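You operate a simulated robot arm through the tools that you are given. There is no shell and no other tool.

You are at the controls of a simulated two-armed robot. One attempt, no reset.

Task
Close up the measuring table: oil the magnet plate's middle, brown guard closed, table main switch off.
Fine: the purple rag, dabbed in the oil tin; put it back. A coat counts when it lies all over at full strength: go over it till it gets no stronger.

The check looks at the end state, three seconds after you hand in, the way a careful person would. Anything else that was tipped, shoved, dropped, spilled or broken makes it a failure.

Robot
Two 7-joint arms with two-finger parallel grippers on one trunk that stands fixed in place. Base frame: the origin is at the foot of the trunk, x ahead of it, y to its left, z up. Lengths are in mm, angles in degrees, forces in N, time in s.
The left shoulder is at [50, 209, 1321], the right one opposite. With the tool pointing down near the work surface each hand reaches from about 100 to 860 mm from the base axis, measured 20 degrees to its own side. Payload 4.4 kg a hand.
Tool frame (each hand has its own): the origin (TCP) lies between the finger pads and is the grasp point; the fingertips stand 23 mm ahead of it; z points along the fingers, y is the line along which they close. Largest opening 94 mm; finger width 38, thickness 10; the body of the gripper, 54 by 96 mm, starts 39 mm behind the TCP.
Orientation is that of the tool frame in the base frame, as a unit quaternion [w, x, y, z]. With the fingers straight down and closing along the base's y, the tool's x points along the base's -x, its y along +y and its z along -z.

Tools
- The arms move only by the tool move_arm. It takes "left_moves", "right_moves" or both (then of equal length, played together; a hand with none holds still); each is a list of rows, each an object (a shift or turn left out is 0, a gripper value left out holds the last) with "travel": the shift along the base's x, y, z in units of 50 mm (1.0 is 50 mm), a list of three; "turn": the turn, a rotation vector about the base's x, y, z in units of 8 degrees (1.0 is 8 degrees), a list of three; "grip": the closure, from 0 (fully open) to 1 (shut). In form: [{"travel": [tx, ty, tz], "turn": [ax, ay, az], "grip": grip}, ...]. A call has 1 to 20 rows; each row shifts and turns the commanded pose from where the row before left it. A call with a number of a shift or a turn outside -1 to 1 is refused whole. Rows are played at 5 a second. More than 50 mm and 8.6 degrees between two rows, or a gripper value outside its range, and nothing of the call is played. A pose out of reach is approached as far as the arm can. The call stops where the force on the tool passes 40 N (or 10 N more than at its start, if that is more) or the arm is blocked; 0.2 s more then pass. Each finger travels about 108 mm/s and halts on what it meets, pressing with about 41 N; the grip force reading is that of the motor and also rises with nothing between the fingers. The clock runs only during rows and for 0.2 s after the last one: add rows that do not move to give the fingers time. It gives the time, the measured TCP pose, the force on the tool (base axes), the opening and the grip force at its end, in the units of the frame above (readings bear some noise), with the torque about the TCP (base axes, N m) and any sound that the robot's microphone picked up.
- Cameras (640 x 400 px; columns grow to the right, rows downward): "scene" is now at [141.1, 49.1, 1499.3]; the picture's right is [0.56, -0.83, 0.00], its down [-0.41, -0.28, -0.87] and it looks along [0.72, 0.48, -0.50] (base axes); focal length 214 px, centre (320, 200). "left" rides on the left gripper at [86, -16, -75] in its tool frame; the picture's right is [0.18, 0.98, 0.00], its down [-0.58, 0.11, -0.81] and it looks along [-0.79, 0.15, 0.59] (tool axes); focal length 243 px, centre (320, 200). "right" rides on the right gripper at [86, 16, -74] in its tool frame; the picture's right is [-0.18, 0.98, 0.00], its down [-0.58, -0.11, -0.81] and it looks along [-0.79, -0.15, 0.59] (tool axes); focal length 243 px, centre (320, 200). There is no depth. A picture from a camera that has moved, and an enlarged one, comes with that camera's place and axes in the base frame and with its lens.
- get_image(camera): a new picture of that camera. No time passes.
- lift_body(by): slides the trunk up (or, below 0, down) by that many mm; the arms and the scene camera ride with it, the base frame stays. It gives what a move gives, with no picture.
- pan_tilt(pan, tilt): turns the head with the scene camera to pan (to the left, within 80 degrees either way) and tilt (down, from -29 to 69), counted from straight ahead of the robot. It gives what a move gives.
- close_up(camera, box): a new picture of the part [left, top, right, bottom] of that camera's present view, enlarged. No time passes.
- job_done(): hands the job in; it is judged then, once.

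Places have to be worked out from the pictures, the camera data and where the tool is seen. Open the grippers and draw the arms clear of the work before you hand the job in, unless the task says otherwise.

The tools are called after "Request:" by a JSON object that holds its "method" and its "body". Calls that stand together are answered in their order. move_arm: Moves the arms, as the interface text tells. Its arguments: {"type":"object","properties":{"left_moves":{"type":"array","items":{"type":"object","properties":{"travel":{"type":"array","items":{"type":"number"}},"turn":{"type":"array","items":{"type":"number"}},"grip":{"type":"number"}}}},"right_moves":{"type":"array","items":{"type":"object","properties":{"travel":{"type":"array","items":{"type":"number"}},"turn":{"type":"array","items":{"type":"number"}},"grip":{"type":"number"}}}}},"required":[]} The other tools are called the same way: lift_body (by) moves the trunk up or down; pan_tilt (pan, tilt) turns the head that bears the scene camera; get_image (camera) takes a picture; close_up (camera, box) takes an enlarged picture of a part of a camera's view; job_done () hands the job in.

At the start:

```text
clock: 0.0
left_position: [323.6, 435.0, 1411.2]
left_tcp_rot: [0.001, 0.0, 1.0, 0.0]
left_force: [0.4, -0.6, 0.1]
left_ft_torque: [0.0, 0.0, 0.0]
left_opening: 93.8
left_grasp_force: 0.2
right_position: [429.4, 51.5, 1331.7]
right_tcp_rot: [0.0, 0.0, 1.0, 0.0]
right_force: [-0.3, -0.3, -0.2]
right_ft_torque: [0.0, -0.02, 0.02]
right_opening: 94.3
right_grasp_force: 0.1
trunk travel left (down, up): [-400.0, 163.0]
head pan, tilt (commanded): [33.9, 29.9]
```

scene: 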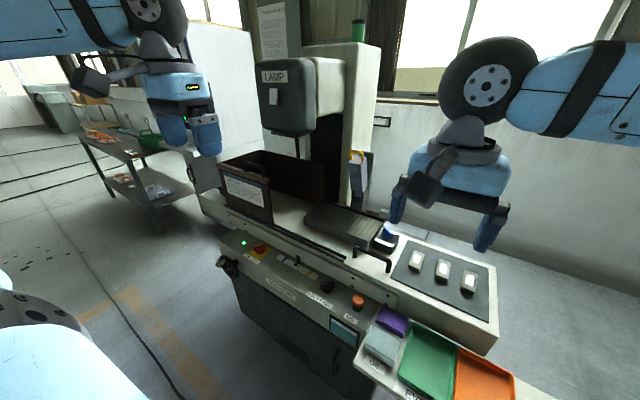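
right: 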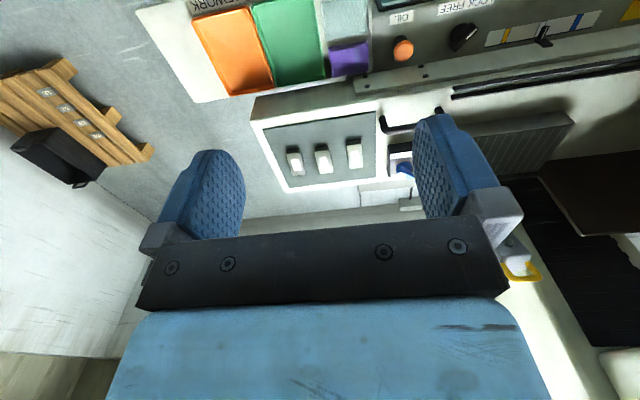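
left: 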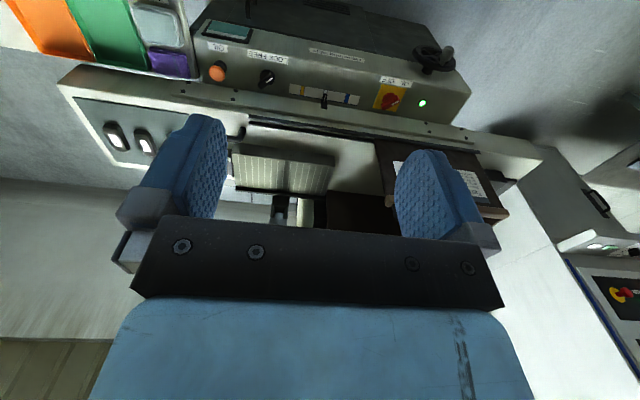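

I start by looking closely at the scene: the machine, the guard, the notices, the switch panel and the trays.

Request:
{"method": "close_up", "body": {"camera": "scene", "box": [200, 130, 400, 255]}}

Request:
{"method": "close_up", "body": {"camera": "scene", "box": [340, 200, 540, 325]}}

Request:
{"method": "close_up", "body": {"camera": "scene", "box": [210, 220, 370, 320]}}

Request:
{"method": "close_up", "body": {"camera": "scene", "box": [320, 290, 496, 400]}}

Request:
{"method": "close_up", "body": {"camera": "scene", "box": [240, 0, 400, 100]}}

```text
3.20 times, centred on (300, 192) of scene
camera zoom: at [141.1, 49.1, 1499.3], right [0.56, -0.83, 0.0], down [-0.41, -0.28, -0.87], along [0.72, 0.48, -0.5], focal length 686 px, centre (384, 224)
```

zoom: 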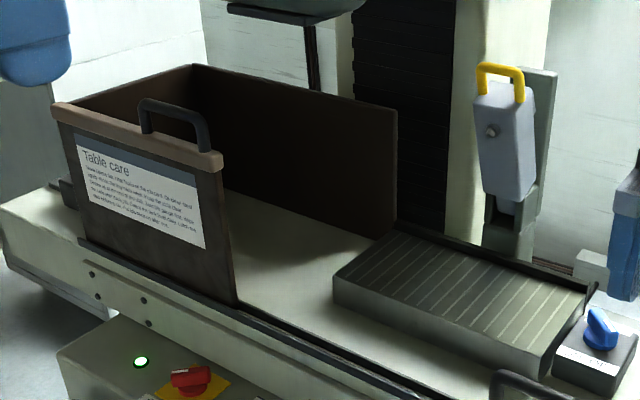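

```text
3.20 times, centred on (440, 262) of scene
camera zoom: at [141.1, 49.1, 1499.3], right [0.56, -0.83, 0.0], down [-0.41, -0.28, -0.87], along [0.72, 0.48, -0.5], focal length 686 px, centre (-64, 0)
```

zoom: 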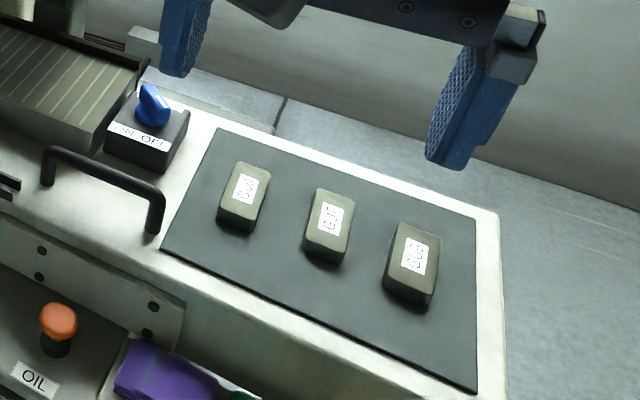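

```text
4.00 times, centred on (290, 270) of scene
camera zoom: at [141.1, 49.1, 1499.3], right [0.56, -0.83, 0.0], down [-0.41, -0.28, -0.87], along [0.72, 0.48, -0.5], focal length 858 px, centre (440, -80)
```

zoom: 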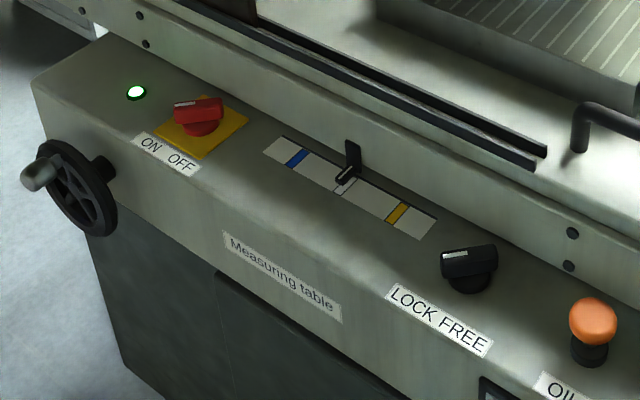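

```text
3.64 times, centred on (408, 345) of scene
camera zoom: at [141.1, 49.1, 1499.3], right [0.56, -0.83, 0.0], down [-0.41, -0.28, -0.87], along [0.72, 0.48, -0.5], focal length 780 px, centre (0, -327)
```

zoom: 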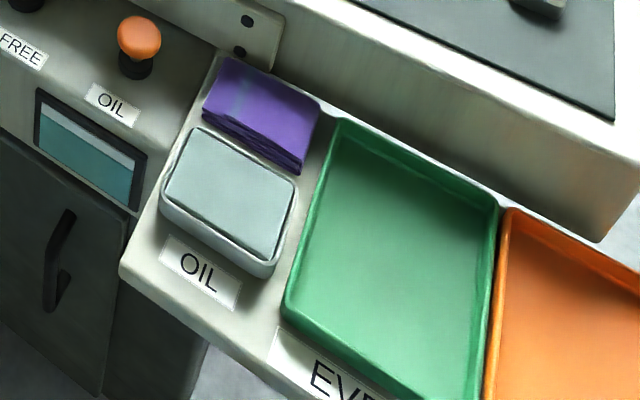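

```text
4.00 times, centred on (320, 50) of scene
camera zoom: at [141.1, 49.1, 1499.3], right [0.56, -0.83, 0.0], down [-0.41, -0.28, -0.87], along [0.72, 0.48, -0.5], focal length 858 px, centre (320, 800)
```

zoom: 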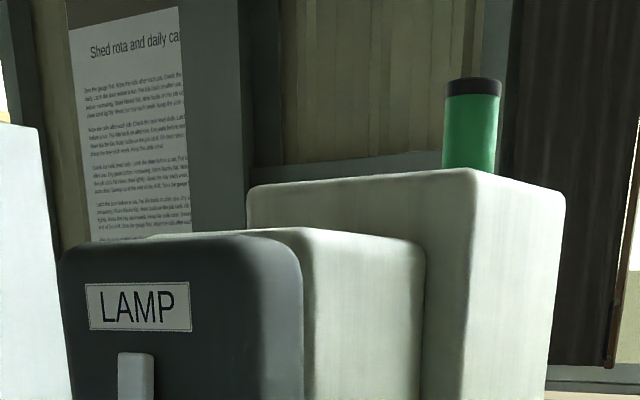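

There's a "Table care" notice on the brown guard; I enlarge it and the panel labels to read them.

Request:
{"method": "close_up", "body": {"camera": "scene", "box": [222, 172, 270, 212]}}

Request:
{"method": "close_up", "body": {"camera": "scene", "box": [225, 230, 285, 268]}}

Request:
{"method": "close_up", "body": {"camera": "scene", "box": [366, 215, 406, 260]}}

Request:
{"method": "close_up", "body": {"camera": "scene", "box": [255, 0, 310, 60]}}

Request:
{"method": "close_up", "body": {"camera": "left", "box": [190, 0, 500, 200]}}

```text
10.00 times, centred on (246, 192) of scene
camera zoom: at [141.1, 49.1, 1499.3], right [0.56, -0.83, 0.0], down [-0.41, -0.28, -0.87], along [0.72, 0.48, -0.5], focal length 2145 px, centre (1060, 280)
```

zoom: 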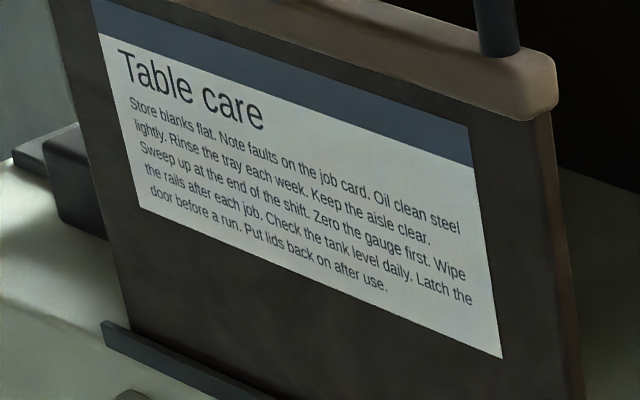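

```text
10.53 times, centred on (255, 249) of scene
camera zoom: at [141.1, 49.1, 1499.3], right [0.56, -0.83, 0.0], down [-0.41, -0.28, -0.87], along [0.72, 0.48, -0.5], focal length 2258 px, centre (1004, -316)
```

zoom: 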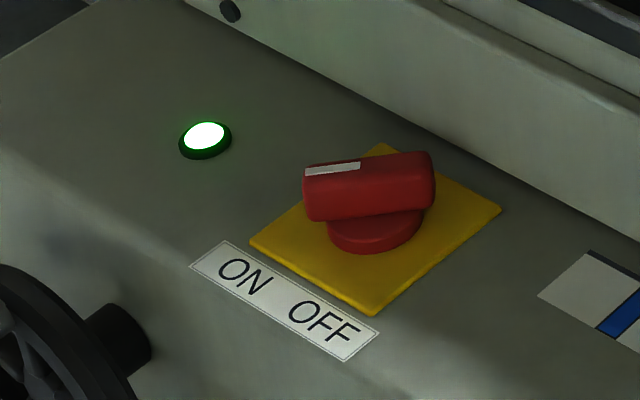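

```text
8.89 times, centred on (386, 238) of scene
camera zoom: at [141.1, 49.1, 1499.3], right [0.56, -0.83, 0.0], down [-0.41, -0.28, -0.87], along [0.72, 0.48, -0.5], focal length 1906 px, centre (-267, -133)
```

zoom: 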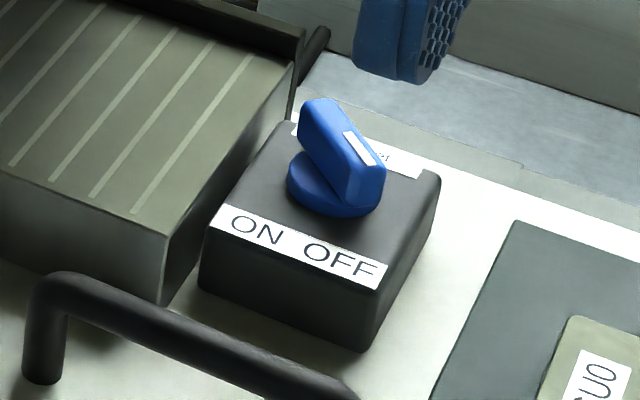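

```text
6.67 times, centred on (282, 30) of scene
camera zoom: at [141.1, 49.1, 1499.3], right [0.56, -0.83, 0.0], down [-0.41, -0.28, -0.87], along [0.72, 0.48, -0.5], focal length 1430 px, centre (570, 1333)
```

zoom: 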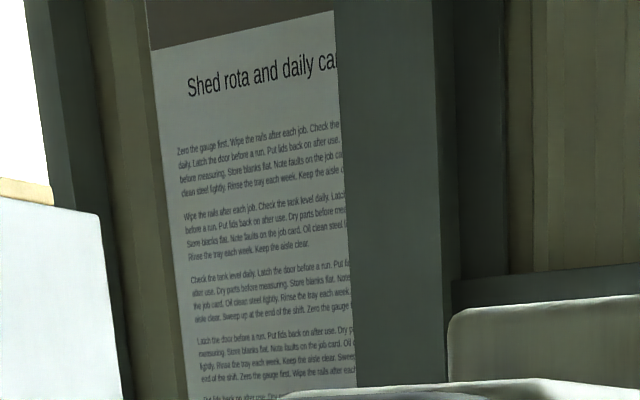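

```text
2.00 times, centred on (345, 100) of left
camera zoom: at [238.8, 418.6, 1485.9], right [-0.18, 0.98, 0.0], down [0.58, 0.11, 0.81], along [0.79, 0.15, -0.59], focal length 485 px, centre (270, 400)
```

zoom: 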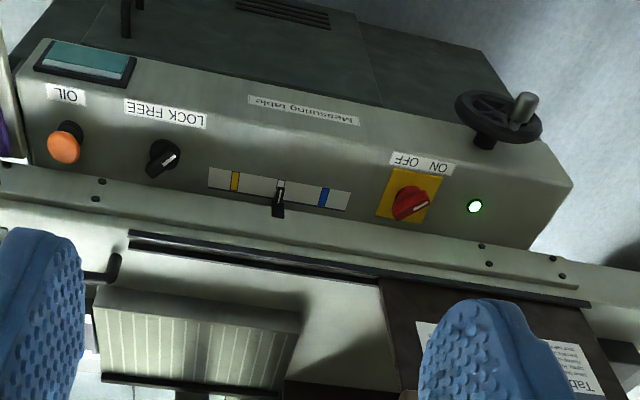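

The magnet plate's place and the rag need to be triangulated. I enlarge the left and right hand views on the plate, trays and switch.

Request:
{"method": "close_up", "body": {"camera": "left", "box": [210, 110, 402, 230]}}

Request:
{"method": "close_up", "body": {"camera": "right", "box": [360, 0, 640, 175]}}

Request:
{"method": "close_up", "body": {"camera": "right", "box": [180, 0, 436, 160]}}

Request:
{"method": "close_up", "body": {"camera": "scene", "box": [300, 190, 412, 260]}}

```text
3.33 times, centred on (306, 170) of left
camera zoom: at [238.8, 418.6, 1485.9], right [-0.18, 0.98, 0.0], down [0.58, 0.11, 0.81], along [0.79, 0.15, -0.59], focal length 809 px, centre (367, 300)
```

zoom: 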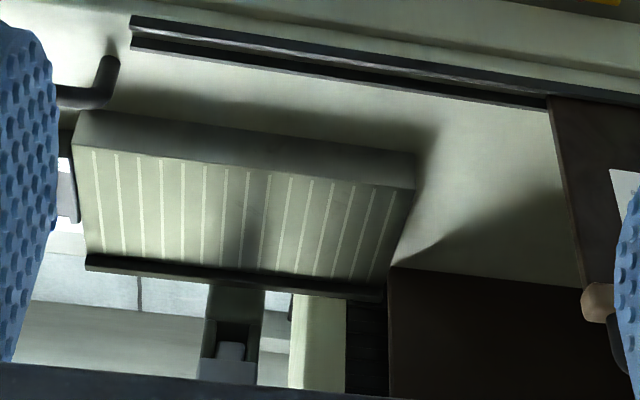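

```text
2.29 times, centred on (500, 88) of right
camera zoom: at [343.1, 68.0, 1404.8], right [0.18, 0.98, 0.0], down [0.58, -0.11, 0.81], along [0.79, -0.15, -0.59], focal length 555 px, centre (-91, 457)
```

zoom: 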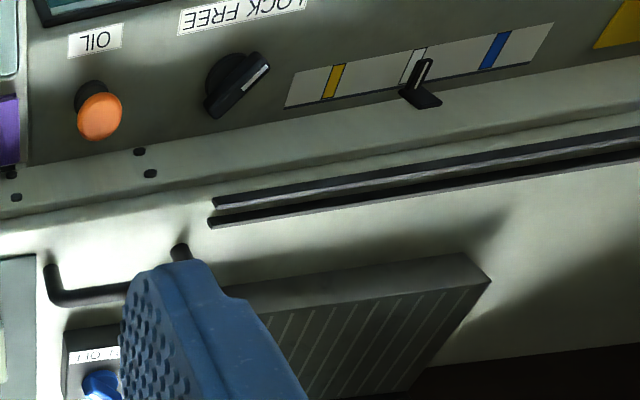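

```text
2.50 times, centred on (308, 80) of right
camera zoom: at [343.1, 68.0, 1404.8], right [0.18, 0.98, 0.0], down [0.58, -0.11, 0.81], along [0.79, -0.15, -0.59], focal length 606 px, centre (350, 500)
```

zoom: 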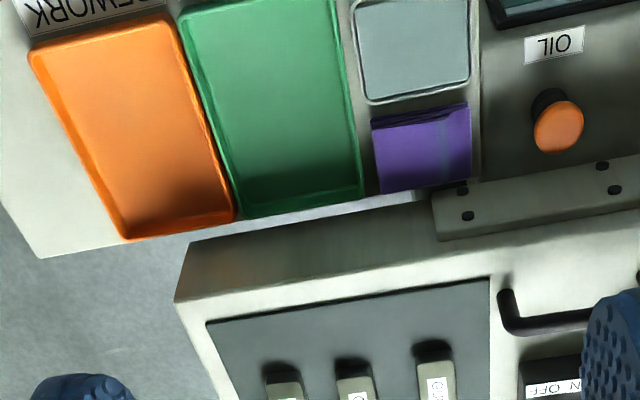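

```text
5.71 times, centred on (356, 225) of scene
camera zoom: at [141.1, 49.1, 1499.3], right [0.56, -0.83, 0.0], down [-0.41, -0.28, -0.87], along [0.72, 0.48, -0.5], focal length 1226 px, centre (114, 57)
```

zoom: 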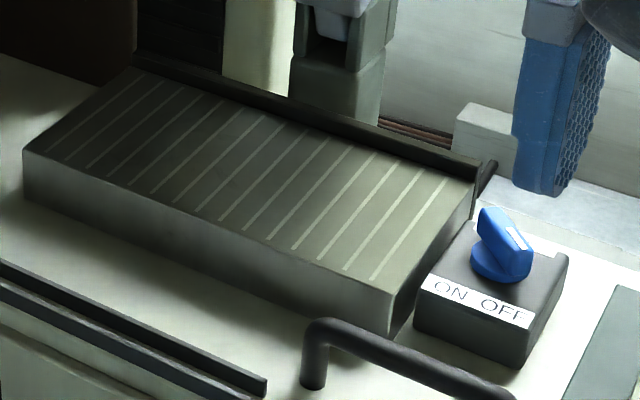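

Plate top works out at about x 770–925, y 250–555, z≈953; rag near (619, 85, 803), red switch near (610, 700, 805). I turn the head toward the trays for a clearer look at the tin and rag.

Request:
{"method": "pan_tilt", "body": {"pan": 5, "tilt": 52}}

Request:
{"method": "get_image", "body": {"camera": "scene"}}

Request:
{"method": "close_up", "body": {"camera": "scene", "box": [240, 110, 400, 210]}}

```text
clock: 0.9
left_position: [324.4, 435.5, 1411.8]
left_tcp_rot: [0.001, 0.0, 1.0, -0.001]
left_force: [0.0, -0.5, 0.7]
left_ft_torque: [0.01, 0.01, -0.02]
left_opening: 93.7
left_grasp_force: 0.0
right_position: [429.4, 51.0, 1329.0]
right_tcp_rot: [0.0, 0.0, 1.0, 0.001]
right_force: [-0.1, -0.3, -0.2]
right_ft_torque: [-0.04, -0.01, 0.0]
right_opening: 93.7
right_grasp_force: 0.1
trunk travel left (down, up): [-400.0, 163.0]
head pan, tilt (commanded): [5.0, 52.0]
```

```text
taken
camera scene: at [140.8, 5.2, 1467.0], right [0.09, -1.0, 0.0], down [-0.78, -0.07, -0.62], along [0.61, 0.05, -0.79], focal length 214 px, centre (320, 200)
```

scene: 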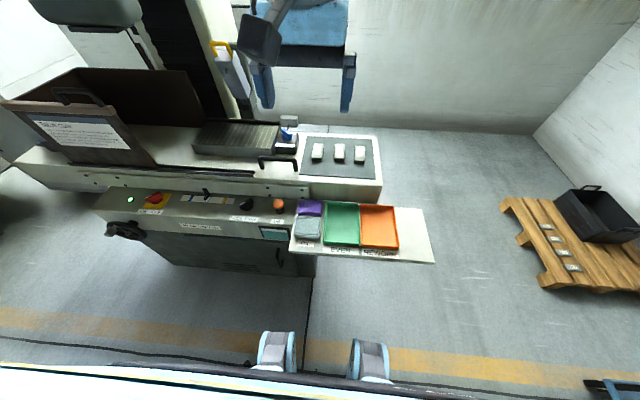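

```text
4.00 times, centred on (320, 160) of scene
camera zoom: at [140.8, 5.2, 1467.0], right [0.09, -1.0, 0.0], down [-0.78, -0.07, -0.62], along [0.61, 0.05, -0.79], focal length 858 px, centre (320, 360)
```

zoom: 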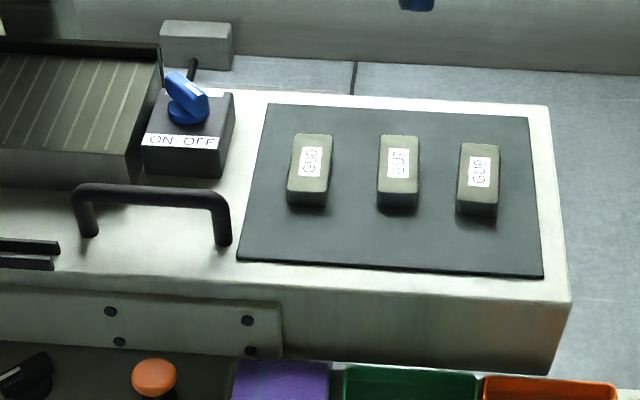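

I zoom onto the tin and rag, the guard and the panel from this angle.

Request:
{"method": "close_up", "body": {"camera": "scene", "box": [280, 185, 360, 255]}}

Request:
{"method": "close_up", "body": {"camera": "scene", "box": [0, 60, 200, 185]}}

Request:
{"method": "close_up", "body": {"camera": "scene", "box": [100, 170, 310, 260]}}

Request:
{"method": "close_up", "body": {"camera": "scene", "box": [180, 100, 310, 190]}}

```text
5.71 times, centred on (320, 220) of scene
camera zoom: at [140.8, 5.2, 1467.0], right [0.09, -1.0, 0.0], down [-0.78, -0.07, -0.62], along [0.61, 0.05, -0.79], focal length 1226 px, centre (320, 86)
```

zoom: 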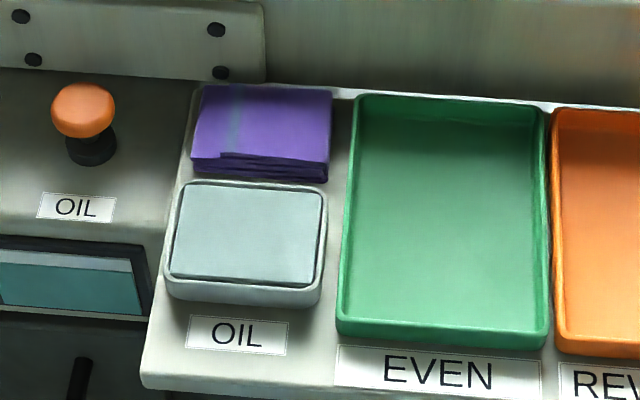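

```text
3.20 times, centred on (100, 122) of scene
camera zoom: at [140.8, 5.2, 1467.0], right [0.09, -1.0, 0.0], down [-0.78, -0.07, -0.62], along [0.61, 0.05, -0.79], focal length 686 px, centre (1024, 448)
```

zoom: 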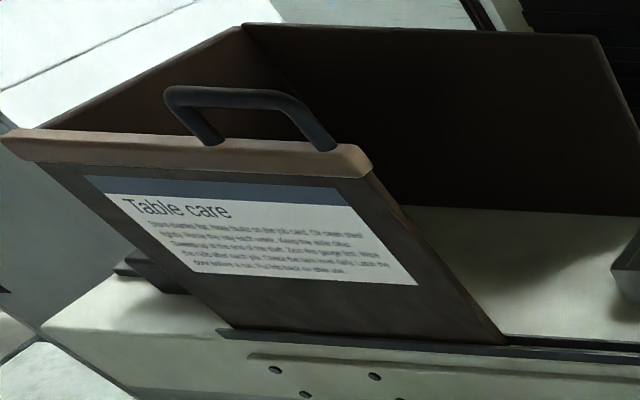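

```text
3.05 times, centred on (205, 215) of scene
camera zoom: at [140.8, 5.2, 1467.0], right [0.09, -1.0, 0.0], down [-0.78, -0.07, -0.62], along [0.61, 0.05, -0.79], focal length 654 px, centre (670, 154)
```

zoom: 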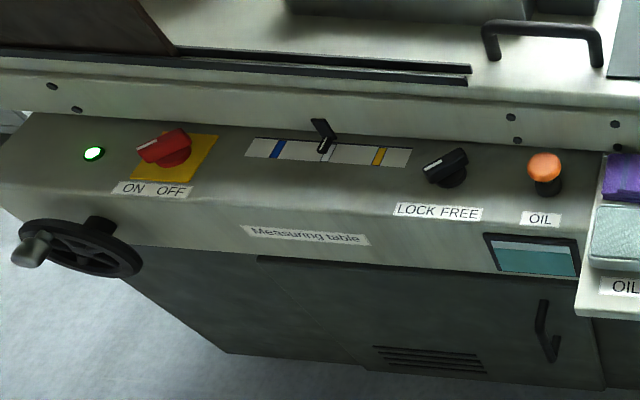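

```text
4.44 times, centred on (245, 145) of scene
camera zoom: at [140.8, 5.2, 1467.0], right [0.09, -1.0, 0.0], down [-0.78, -0.07, -0.62], along [0.61, 0.05, -0.79], focal length 953 px, centre (653, 444)
```

zoom: 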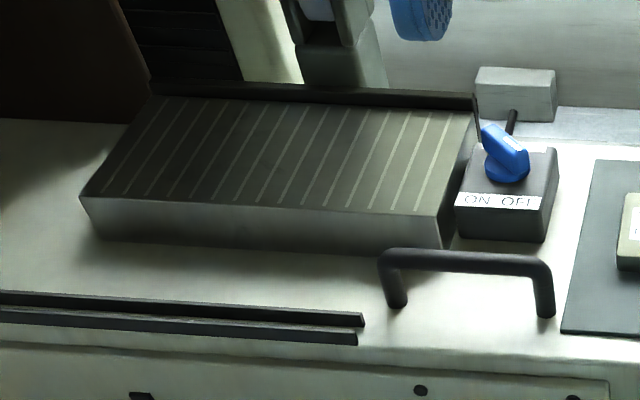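

I zoom on the black LOCK/FREE knob, the red knob, and the tin contents.

Request:
{"method": "close_up", "body": {"camera": "scene", "box": [230, 192, 270, 222]}}

Request:
{"method": "close_up", "body": {"camera": "scene", "box": [120, 185, 170, 222]}}

Request:
{"method": "close_up", "body": {"camera": "scene", "box": [290, 195, 330, 245]}}

Request:
{"method": "close_up", "body": {"camera": "right", "box": [410, 0, 490, 60]}}

```text
13.33 times, centred on (250, 207) of scene
camera zoom: at [140.8, 5.2, 1467.0], right [0.09, -1.0, 0.0], down [-0.78, -0.07, -0.62], along [0.61, 0.05, -0.79], focal length 2860 px, centre (1253, 107)
```

zoom: 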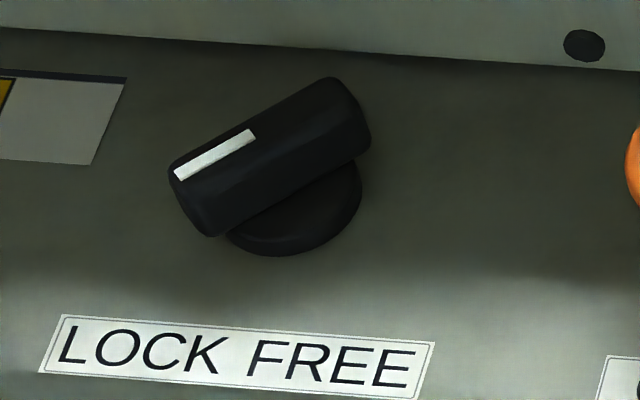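

```text
10.81 times, centred on (145, 204) of scene
camera zoom: at [140.8, 5.2, 1467.0], right [0.09, -1.0, 0.0], down [-0.78, -0.07, -0.62], along [0.61, 0.05, -0.79], focal length 2319 px, centre (2212, 162)
```

zoom: 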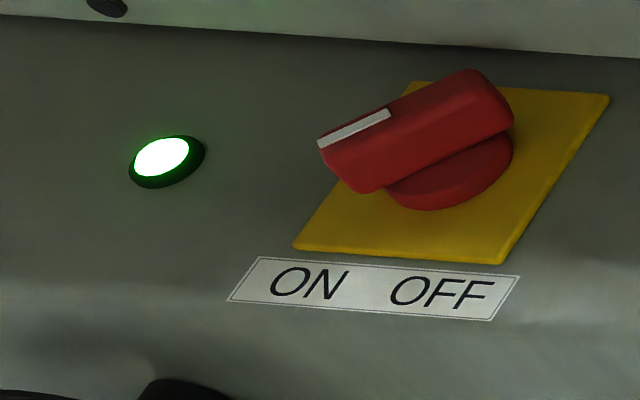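

```text
8.00 times, centred on (310, 220) of scene
camera zoom: at [140.8, 5.2, 1467.0], right [0.09, -1.0, 0.0], down [-0.78, -0.07, -0.62], along [0.61, 0.05, -0.79], focal length 1716 px, centre (400, 40)
```

zoom: 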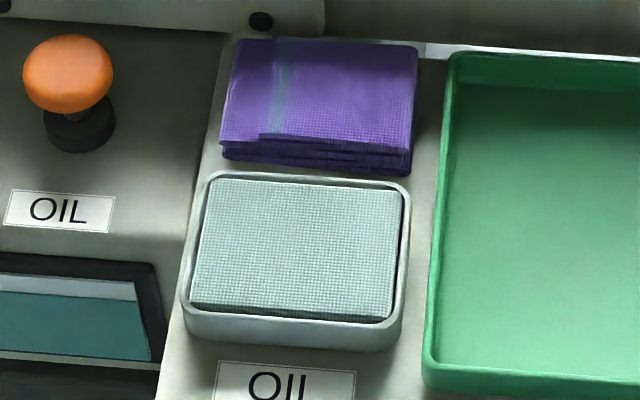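

```text
6.67 times, centred on (450, 30) of right
camera zoom: at [343.1, 68.0, 1404.8], right [0.18, 0.98, 0.0], down [0.58, -0.11, 0.81], along [0.79, -0.15, -0.59], focal length 1618 px, centre (-547, 1333)
```

zoom: 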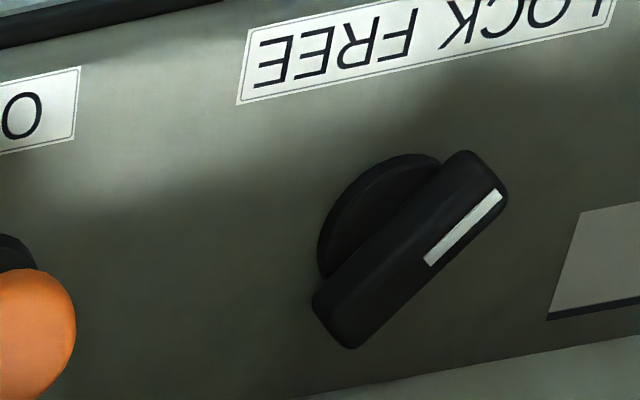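

The oil tin is open with a soaked pad, the black knob stands at LOCK, and the table sits square to the base (front face x≈683, top z≈882). The left hand must do the work at the plate, so I first draw the right arm aside.

Request:
{"method": "move_arm", "body": {"right_moves": [{"travel": [0, -1, 0]}, {"travel": [0, -1, 0]}, {"travel": [0, -1, 0]}, {"travel": [0, -1, 0]}, {"travel": [-0.5, -1, 0]}, {"travel": [-0.5, -1, 0]}, {"travel": [-0.5, -1, 0]}]}}

```text
refused: row 5 steps farther than a row can; nothing moved
```

The step norm is capped at 50 mm; I resend with plain steps.

Request:
{"method": "move_arm", "body": {"right_moves": [{"travel": [0, -1, 0]}, {"travel": [0, -1, 0]}, {"travel": [0, -1, 0]}, {"travel": [0, -1, 0]}, {"travel": [-0.4, -0.9, 0]}, {"travel": [-0.4, -0.9, 0]}, {"travel": [-0.4, -0.9, 0]}]}}

```text
clock: 2.5
left_position: [320.9, 433.6, 1412.9]
left_tcp_rot: [0.002, -0.001, 1.0, 0.002]
left_force: [-0.4, -0.2, -0.1]
left_ft_torque: [0.03, -0.01, 0.01]
left_opening: 93.8
left_grasp_force: 0.0
right_position: [367.3, -287.5, 1331.9]
right_tcp_rot: [0.001, -0.001, 1.0, 0.0]
right_force: [-0.2, 0.4, -1.1]
right_ft_torque: [0.04, -0.04, -0.03]
right_opening: 93.9
right_grasp_force: 0.0
trunk travel left (down, up): [-400.0, 163.0]
head pan, tilt (commanded): [5.0, 52.0]
```

Now I look again at plate and guard without the right arm in the way, also toward the guard.

Request:
{"method": "pan_tilt", "body": {"pan": 28, "tilt": 38}}

Request:
{"method": "get_image", "body": {"camera": "scene"}}

Request:
{"method": "close_up", "body": {"camera": "scene", "box": [240, 110, 400, 210]}}

```text
clock: 3.4
left_position: [323.4, 435.1, 1412.0]
left_tcp_rot: [0.001, 0.0, 1.0, 0.0]
left_force: [-0.8, -0.3, -0.3]
left_ft_torque: [-0.01, 0.02, -0.01]
left_opening: 93.7
left_grasp_force: 0.1
right_position: [369.9, -283.7, 1331.5]
right_tcp_rot: [0.0, 0.001, 1.0, 0.0]
right_force: [0.4, 0.4, -1.0]
right_ft_torque: [0.0, 0.01, 0.03]
right_opening: 93.9
right_grasp_force: 0.2
trunk travel left (down, up): [-400.0, 163.0]
head pan, tilt (commanded): [28.0, 38.0]
```

```text
taken
camera scene: at [142.2, 39.1, 1486.7], right [0.47, -0.88, 0.0], down [-0.54, -0.29, -0.79], along [0.7, 0.37, -0.62], focal length 214 px, centre (320, 200)
```

scene: 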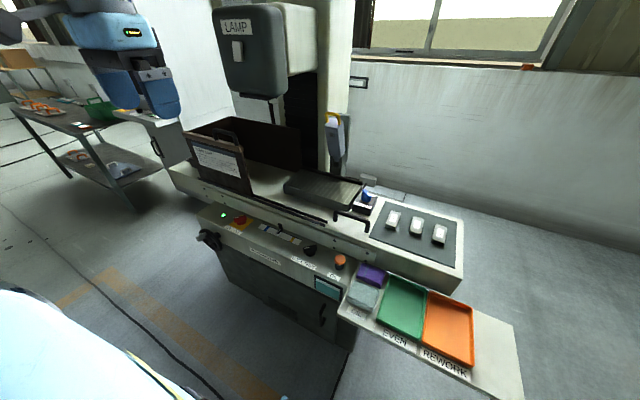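

```text
4.00 times, centred on (320, 160) of scene
camera zoom: at [142.2, 39.1, 1486.7], right [0.47, -0.88, 0.0], down [-0.54, -0.29, -0.79], along [0.7, 0.37, -0.62], focal length 858 px, centre (320, 360)
```

zoom: 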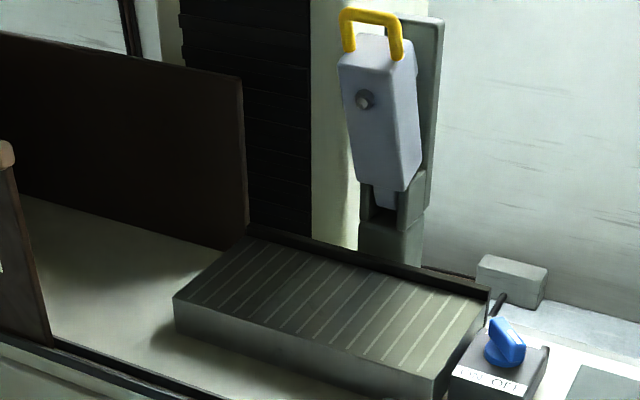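

Plate middle is about (848, 402). I test the left arm's vertical reach by flying it to well above the plate, in two stretches.

Request:
{"method": "move_arm", "body": {"left_moves": [{"travel": [0.8, -0.05, -0.45]}, {"travel": [0.8, -0.05, -0.45]}, {"travel": [0.8, -0.05, -0.45]}, {"travel": [0.8, -0.05, -0.45]}, {"travel": [0.8, -0.05, -0.45]}, {"travel": [0.8, -0.05, -0.45]}, {"travel": [0.8, -0.05, -0.45]}, {"travel": [0.8, -0.05, -0.45]}]}}

Request:
{"method": "get_image", "body": {"camera": "left"}}

Request:
{"method": "get_image", "body": {"camera": "scene"}}

```text
clock: 5.2
left_position: [644.7, 417.2, 1229.9]
left_tcp_rot: [-0.001, 0.001, 1.0, 0.0]
left_force: [0.5, -0.1, -0.2]
left_ft_torque: [0.02, 0.03, -0.01]
left_opening: 94.0
left_grasp_force: 0.1
right_position: [371.6, -283.3, 1331.3]
right_tcp_rot: [0.0, 0.0, 1.0, 0.0]
right_force: [1.4, -0.1, -0.9]
right_ft_torque: [0.0, -0.01, -0.01]
right_opening: 93.7
right_grasp_force: 0.1
trunk travel left (down, up): [-400.0, 163.0]
head pan, tilt (commanded): [28.0, 38.0]
```

```text
taken
camera left: at [559.8, 400.8, 1304.5], right [-0.18, 0.98, 0.0], down [0.58, 0.11, 0.81], along [0.79, 0.15, -0.59], focal length 243 px, centre (320, 200)
```

left: 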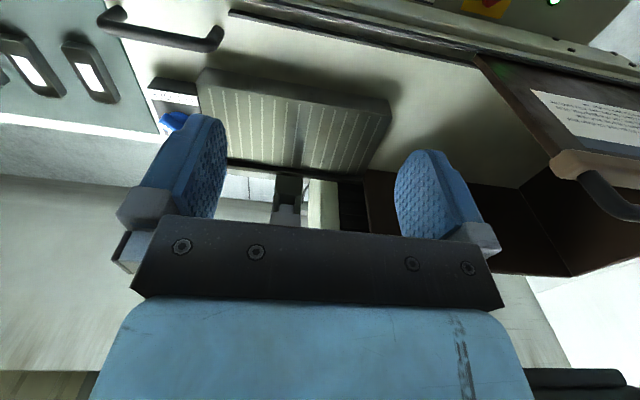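

```text
taken
camera scene: at [144.5, 39.1, 1486.5], right [0.47, -0.88, 0.0], down [-0.55, -0.29, -0.79], along [0.69, 0.37, -0.62], focal length 214 px, centre (320, 200)
```

scene: 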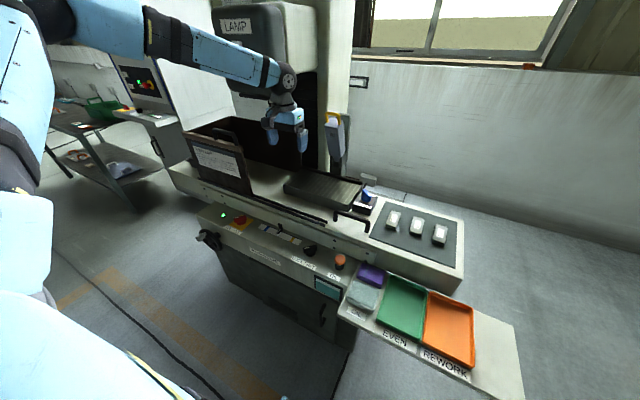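

I zoom on the plate from the left wrist camera to see whether the middle is marked.

Request:
{"method": "close_up", "body": {"camera": "left", "box": [180, 50, 420, 200]}}

Request:
{"method": "close_up", "body": {"camera": "left", "box": [220, 160, 400, 240]}}

```text
2.67 times, centred on (300, 125) of left
camera zoom: at [559.8, 400.8, 1304.5], right [-0.18, 0.98, 0.0], down [0.58, 0.11, 0.81], along [0.79, 0.15, -0.59], focal length 647 px, centre (373, 400)
```

zoom: 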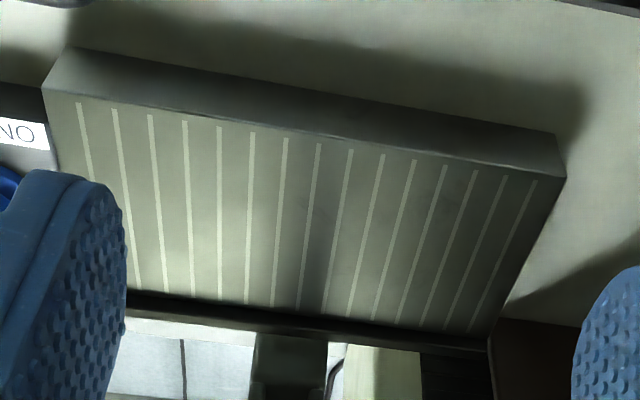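

```text
3.56 times, centred on (310, 200) of left
camera zoom: at [559.8, 400.8, 1304.5], right [-0.18, 0.98, 0.0], down [0.58, 0.11, 0.81], along [0.79, 0.15, -0.59], focal length 863 px, centre (356, 200)
```

zoom: 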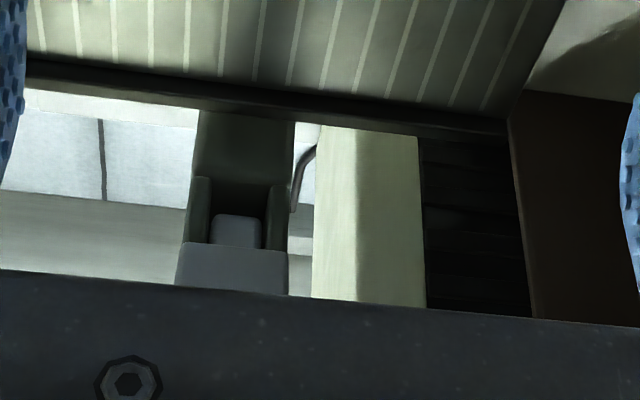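

No distinct mark, 15 stripes with the 8th at y≈409. I go on to test reach above the plate's middle.

Request:
{"method": "move_arm", "body": {"left_moves": [{"travel": [0.85, -0.03, -0.5]}, {"travel": [0.85, -0.03, -0.5]}, {"travel": [0.85, -0.03, -0.5]}, {"travel": [0.85, -0.03, -0.5]}, {"travel": [0.7, 0, -0.3]}]}}

Request:
{"method": "get_image", "body": {"camera": "scene"}}

Request:
{"method": "get_image", "body": {"camera": "left"}}

```text
clock: 6.4
left_position: [754.7, 424.7, 1153.7]
left_tcp_rot: [0.001, 0.0, 1.0, 0.0]
left_force: [0.7, 0.4, 0.3]
left_ft_torque: [-0.01, 0.01, 0.0]
left_opening: 94.2
left_grasp_force: 0.0
left hand out of reach, approached as far as the arm can: row 3, 4, 5
right_position: [370.4, -285.3, 1331.7]
right_tcp_rot: [-0.001, 0.0, 1.0, 0.0]
right_force: [-1.1, -0.7, 0.7]
right_ft_torque: [0.0, -0.01, -0.03]
right_opening: 93.9
right_grasp_force: 0.0
trunk travel left (down, up): [-400.0, 163.0]
head pan, tilt (commanded): [28.0, 38.0]
```

```text
taken
camera scene: at [142.6, 38.9, 1486.7], right [0.47, -0.88, 0.0], down [-0.54, -0.29, -0.79], along [0.7, 0.37, -0.62], focal length 214 px, centre (320, 200)
```

scene: 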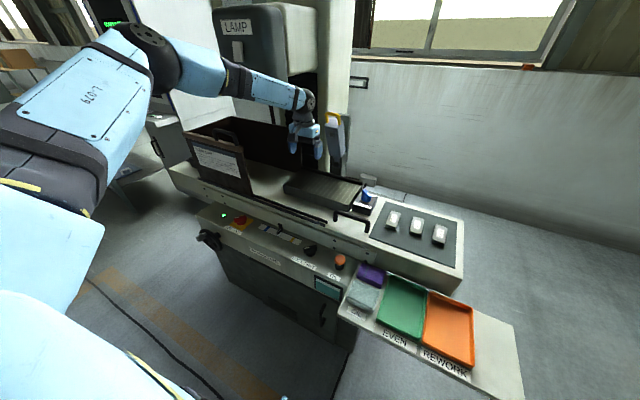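

```text
taken
camera left: at [669.0, 408.5, 1228.1], right [-0.18, 0.98, 0.0], down [0.58, 0.11, 0.81], along [0.79, 0.15, -0.59], focal length 243 px, centre (320, 200)
```

left: 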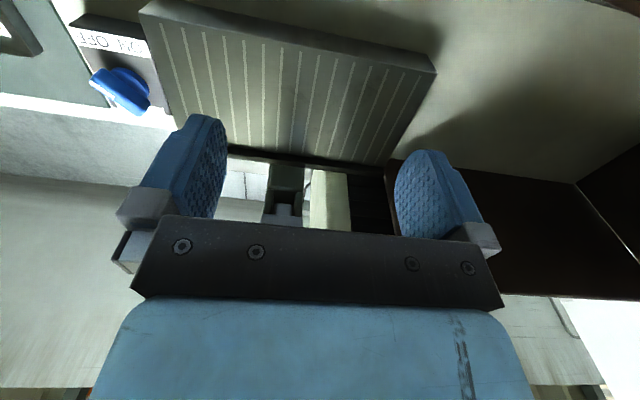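

The vertical tool stops at about (755, 425, 1154), so I need a leaned-back tool and perhaps a lower trunk. I test leaning the hand back by 32° (tool pointing forward-down).

Request:
{"method": "move_arm", "body": {"left_moves": [{"turn": [0, -1, 0]}, {"turn": [0, -1, 0]}, {"turn": [0, -1, 0]}, {"turn": [0, -1, 0]}]}}

Request:
{"method": "get_image", "body": {"camera": "scene"}}

Request:
{"method": "get_image", "body": {"camera": "left"}}

```text
clock: 7.4
left_position: [752.4, 423.8, 1154.7]
left_tcp_rot: [0.277, -0.001, 0.961, 0.0]
left_force: [-0.4, 0.1, 0.8]
left_ft_torque: [-0.01, 0.01, -0.02]
left_opening: 94.1
left_grasp_force: 0.0
right_position: [370.1, -284.7, 1331.8]
right_tcp_rot: [0.0, 0.0, 1.0, 0.001]
right_force: [-0.2, 0.9, -0.6]
right_ft_torque: [0.0, 0.02, -0.01]
right_opening: 94.1
right_grasp_force: 0.1
trunk travel left (down, up): [-400.0, 163.0]
head pan, tilt (commanded): [28.0, 38.0]
```

```text
taken
camera scene: at [141.6, 39.1, 1486.9], right [0.47, -0.88, 0.0], down [-0.54, -0.29, -0.79], along [0.7, 0.37, -0.62], focal length 214 px, centre (320, 200)
```

scene: 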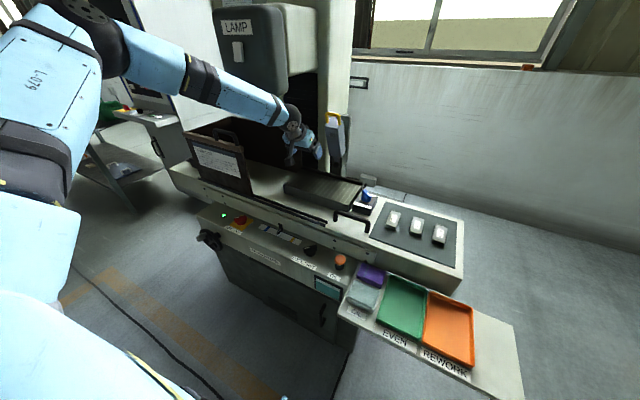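

```text
taken
camera left: at [641.2, 407.8, 1170.4], right [-0.16, 0.98, -0.1], down [0.06, 0.11, 0.99], along [0.99, 0.15, -0.08], focal length 243 px, centre (320, 200)
```

left: 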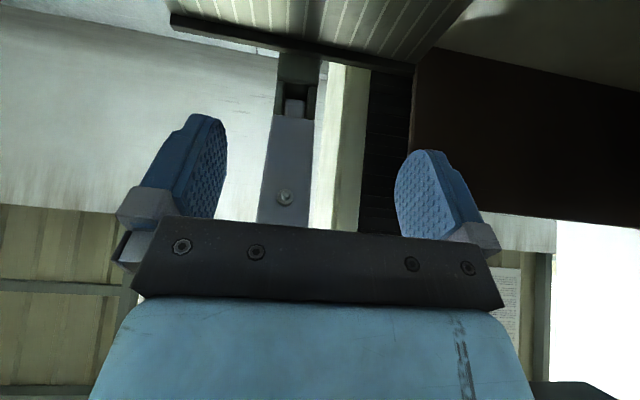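

I zoom in the left view to see the lever behind the plate and the guard's back panel.

Request:
{"method": "close_up", "body": {"camera": "left", "box": [150, 0, 640, 270]}}

Request:
{"method": "close_up", "body": {"camera": "scene", "box": [170, 90, 370, 215]}}

```text
1.31 times, centred on (395, 135) of left
camera zoom: at [641.2, 407.8, 1170.4], right [-0.16, 0.98, -0.1], down [0.06, 0.11, 0.99], along [0.99, 0.15, -0.08], focal length 317 px, centre (222, 285)
```

zoom: 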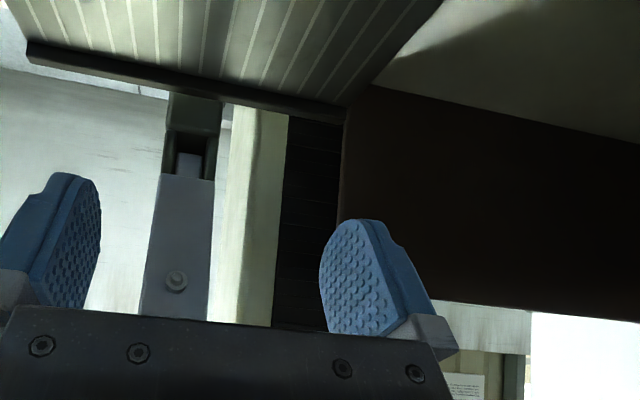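

```text
3.20 times, centred on (270, 152) of scene
camera zoom: at [141.6, 39.1, 1486.9], right [0.47, -0.88, 0.0], down [-0.54, -0.29, -0.79], along [0.7, 0.37, -0.62], focal length 686 px, centre (480, 352)
```

zoom: 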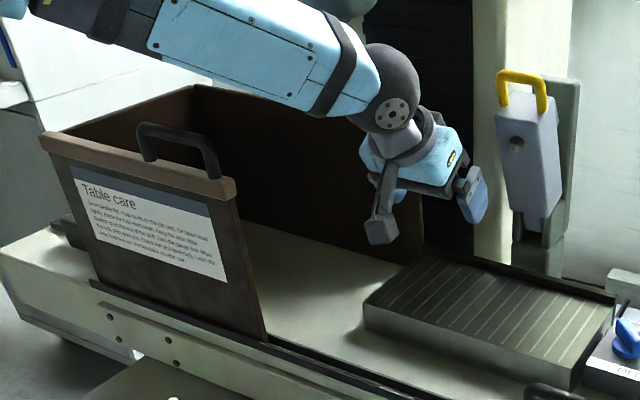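

The lever behind the plate leans forward to about x≈945 at z≈1146, so I keep below/short of it. I test how far x goes with the 32° lean, stopping at about x=870.

Request:
{"method": "move_arm", "body": {"left_moves": [{"travel": [0.6, -0.1, -0.7]}, {"travel": [0.6, -0.1, -0.7]}, {"travel": [0.6, -0.1, -0.5]}, {"travel": [0.6, 0, -0.2]}]}}

Request:
{"method": "get_image", "body": {"camera": "left"}}

```text
clock: 8.4
left_position: [802.1, 427.6, 1099.2]
left_tcp_rot: [0.276, -0.001, 0.961, 0.0]
left_force: [-0.4, -0.5, -0.7]
left_ft_torque: [-0.02, 0.01, 0.0]
left_opening: 94.2
left_grasp_force: 0.0
left hand out of reach, approached as far as the arm can: row 2, 3, 4
right_position: [371.1, -284.9, 1331.4]
right_tcp_rot: [-0.001, 0.0, 1.0, 0.0]
right_force: [-0.5, 0.1, 0.1]
right_ft_torque: [0.03, -0.03, 0.02]
right_opening: 94.0
right_grasp_force: 0.0
trunk travel left (down, up): [-400.0, 163.0]
head pan, tilt (commanded): [28.0, 38.0]
```

```text
taken
camera left: at [690.7, 410.1, 1116.1], right [-0.16, 0.98, -0.1], down [0.07, 0.11, 0.99], along [0.99, 0.15, -0.08], focal length 243 px, centre (320, 200)
```

left: 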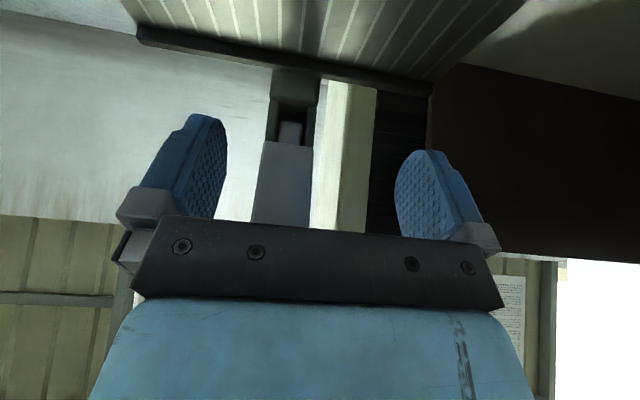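

Reach is limited by a sphere about the shoulder, so lowering the trunk should help. I pull the hand back and up, then lower the trunk.

Request:
{"method": "move_arm", "body": {"left_moves": [{"travel": [-0.5, 0, 0.85]}, {"travel": [-0.5, 0, 0.85]}, {"travel": [-0.4, 0, 0.9]}, {"travel": [-0.4, 0, 0.9]}, {"travel": [-0.4, 0, 0.9]}]}}

Request:
{"method": "lift_body", "body": {"by": -260}}

Request:
{"method": "get_image", "body": {"camera": "left"}}

Request:
{"method": "get_image", "body": {"camera": "scene"}}

```text
clock: 9.6
left_position: [687.3, 427.0, 1321.9]
left_tcp_rot: [0.276, 0.0, 0.961, 0.0]
left_force: [0.2, 0.3, -0.3]
left_ft_torque: [0.02, -0.01, -0.01]
left_opening: 93.9
left_grasp_force: 0.0
right_position: [368.8, -284.6, 1332.9]
right_tcp_rot: [0.0, 0.0, 1.0, 0.001]
right_force: [-0.4, 0.8, -0.4]
right_ft_torque: [0.05, -0.01, -0.02]
right_opening: 93.9
right_grasp_force: 0.0
trunk travel left (down, up): [-400.0, 163.0]
head pan, tilt (commanded): [28.0, 38.0]
```

```text
clock: 12.3
left_position: [688.9, 426.1, 1061.0]
left_tcp_rot: [0.277, -0.001, 0.961, 0.0]
left_force: [0.2, 0.3, -0.6]
left_ft_torque: [-0.01, 0.0, -0.03]
left_opening: 93.8
left_grasp_force: 0.0
right_position: [369.8, -284.0, 1071.9]
right_tcp_rot: [0.0, -0.001, 1.0, 0.0]
right_force: [0.5, 0.1, 0.0]
right_ft_torque: [-0.04, 0.01, 0.0]
right_opening: 93.9
right_grasp_force: 0.0
trunk travel left (down, up): [-140.0, 423.0]
head pan, tilt (commanded): [28.0, 38.0]
```

```text
taken
camera left: at [576.7, 410.6, 1078.2], right [-0.16, 0.98, -0.1], down [0.06, 0.11, 0.99], along [0.99, 0.15, -0.08], focal length 243 px, centre (320, 200)
```

left: 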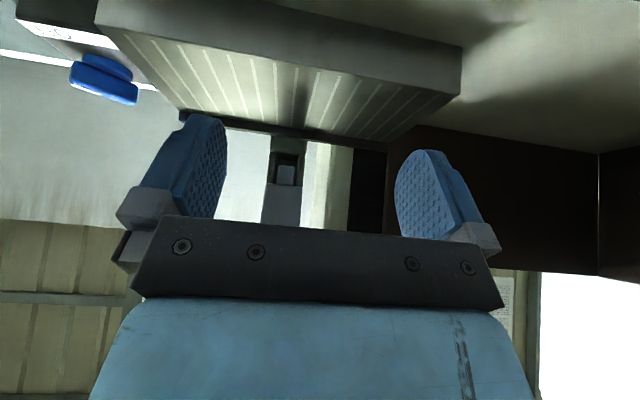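

```text
taken
camera scene: at [142.1, 39.1, 1226.8], right [0.47, -0.88, 0.0], down [-0.54, -0.29, -0.79], along [0.7, 0.37, -0.62], focal length 214 px, centre (320, 200)
```

scene: 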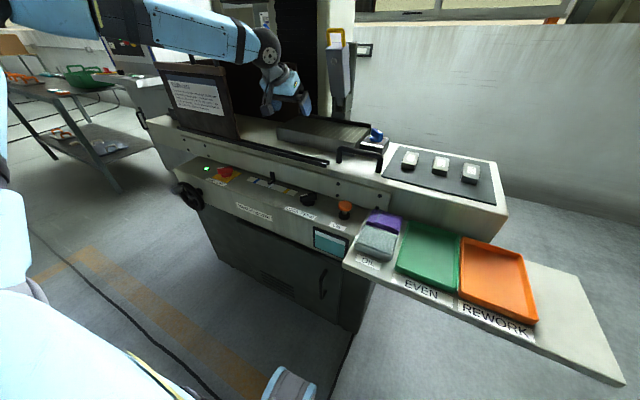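

Now I test the forward reach from the lowered trunk, staying about 50 mm above the plate.

Request:
{"method": "move_arm", "body": {"left_moves": [{"travel": [0.8, -0.05, -0.2]}, {"travel": [0.8, -0.05, -0.2]}, {"travel": [0.8, -0.05, -0.2]}, {"travel": [0.8, -0.05, -0.2]}, {"travel": [0.8, 0, 0]}]}}

Request:
{"method": "get_image", "body": {"camera": "left"}}

Request:
{"method": "get_image", "body": {"camera": "scene"}}

```text
clock: 13.5
left_position: [859.6, 419.4, 1024.5]
left_tcp_rot: [0.278, 0.0, 0.961, 0.0]
left_force: [-0.3, 0.2, 0.4]
left_ft_torque: [-0.04, -0.01, 0.02]
left_opening: 93.9
left_grasp_force: 0.1
left hand out of reach, approached as far as the arm can: row 5
right_position: [370.1, -285.3, 1071.2]
right_tcp_rot: [0.0, 0.0, 1.0, 0.0]
right_force: [0.4, -0.8, -0.6]
right_ft_torque: [0.0, -0.03, -0.04]
right_opening: 93.9
right_grasp_force: 0.0
trunk travel left (down, up): [-140.0, 423.0]
head pan, tilt (commanded): [28.0, 38.0]
```

```text
taken
camera left: at [749.1, 403.2, 1040.8], right [-0.16, 0.98, -0.1], down [0.06, 0.11, 0.99], along [0.99, 0.15, -0.08], focal length 243 px, centre (320, 200)
```

left: 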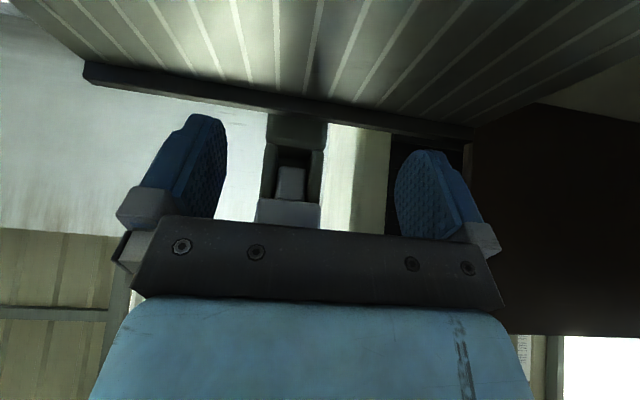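

```text
taken
camera scene: at [141.1, 39.0, 1227.0], right [0.47, -0.88, 0.0], down [-0.54, -0.29, -0.79], along [0.7, 0.37, -0.61], focal length 214 px, centre (320, 200)
```

scene: 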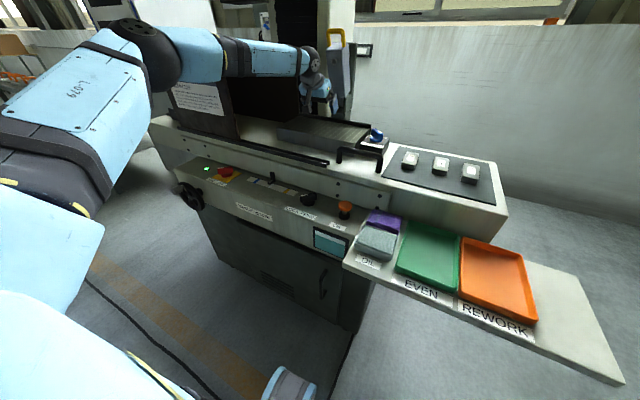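

With the trunk lowered the leaned hand reaches x≈860 at z≈1024 – enough if the rag sticks out ahead of the fingers. I take close-ups from the lowered head to measure rag, tin and tray heights.

Request:
{"method": "close_up", "body": {"camera": "scene", "box": [340, 200, 420, 280]}}

Request:
{"method": "close_up", "body": {"camera": "scene", "box": [350, 195, 550, 345]}}

```text
5.00 times, centred on (380, 240) of scene
camera zoom: at [141.1, 39.0, 1227.0], right [0.47, -0.88, 0.0], down [-0.54, -0.29, -0.79], along [0.7, 0.37, -0.61], focal length 1072 px, centre (20, 0)
```

zoom: 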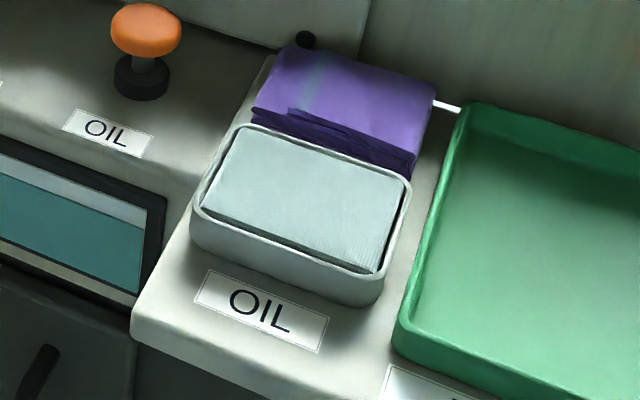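

```text
2.67 times, centred on (450, 270) of scene
camera zoom: at [141.1, 39.0, 1227.0], right [0.47, -0.88, 0.0], down [-0.54, -0.29, -0.79], along [0.7, 0.37, -0.61], focal length 572 px, centre (-27, 13)
```

zoom: 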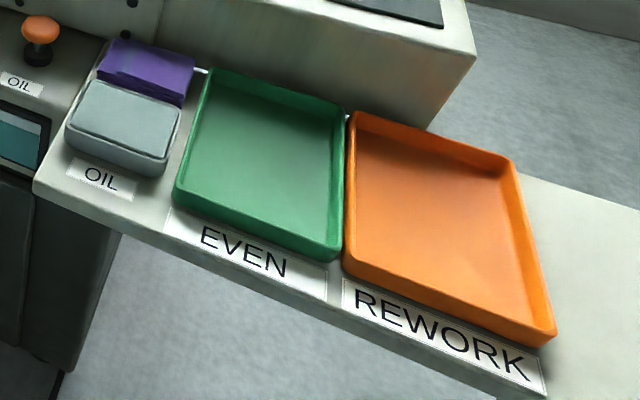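

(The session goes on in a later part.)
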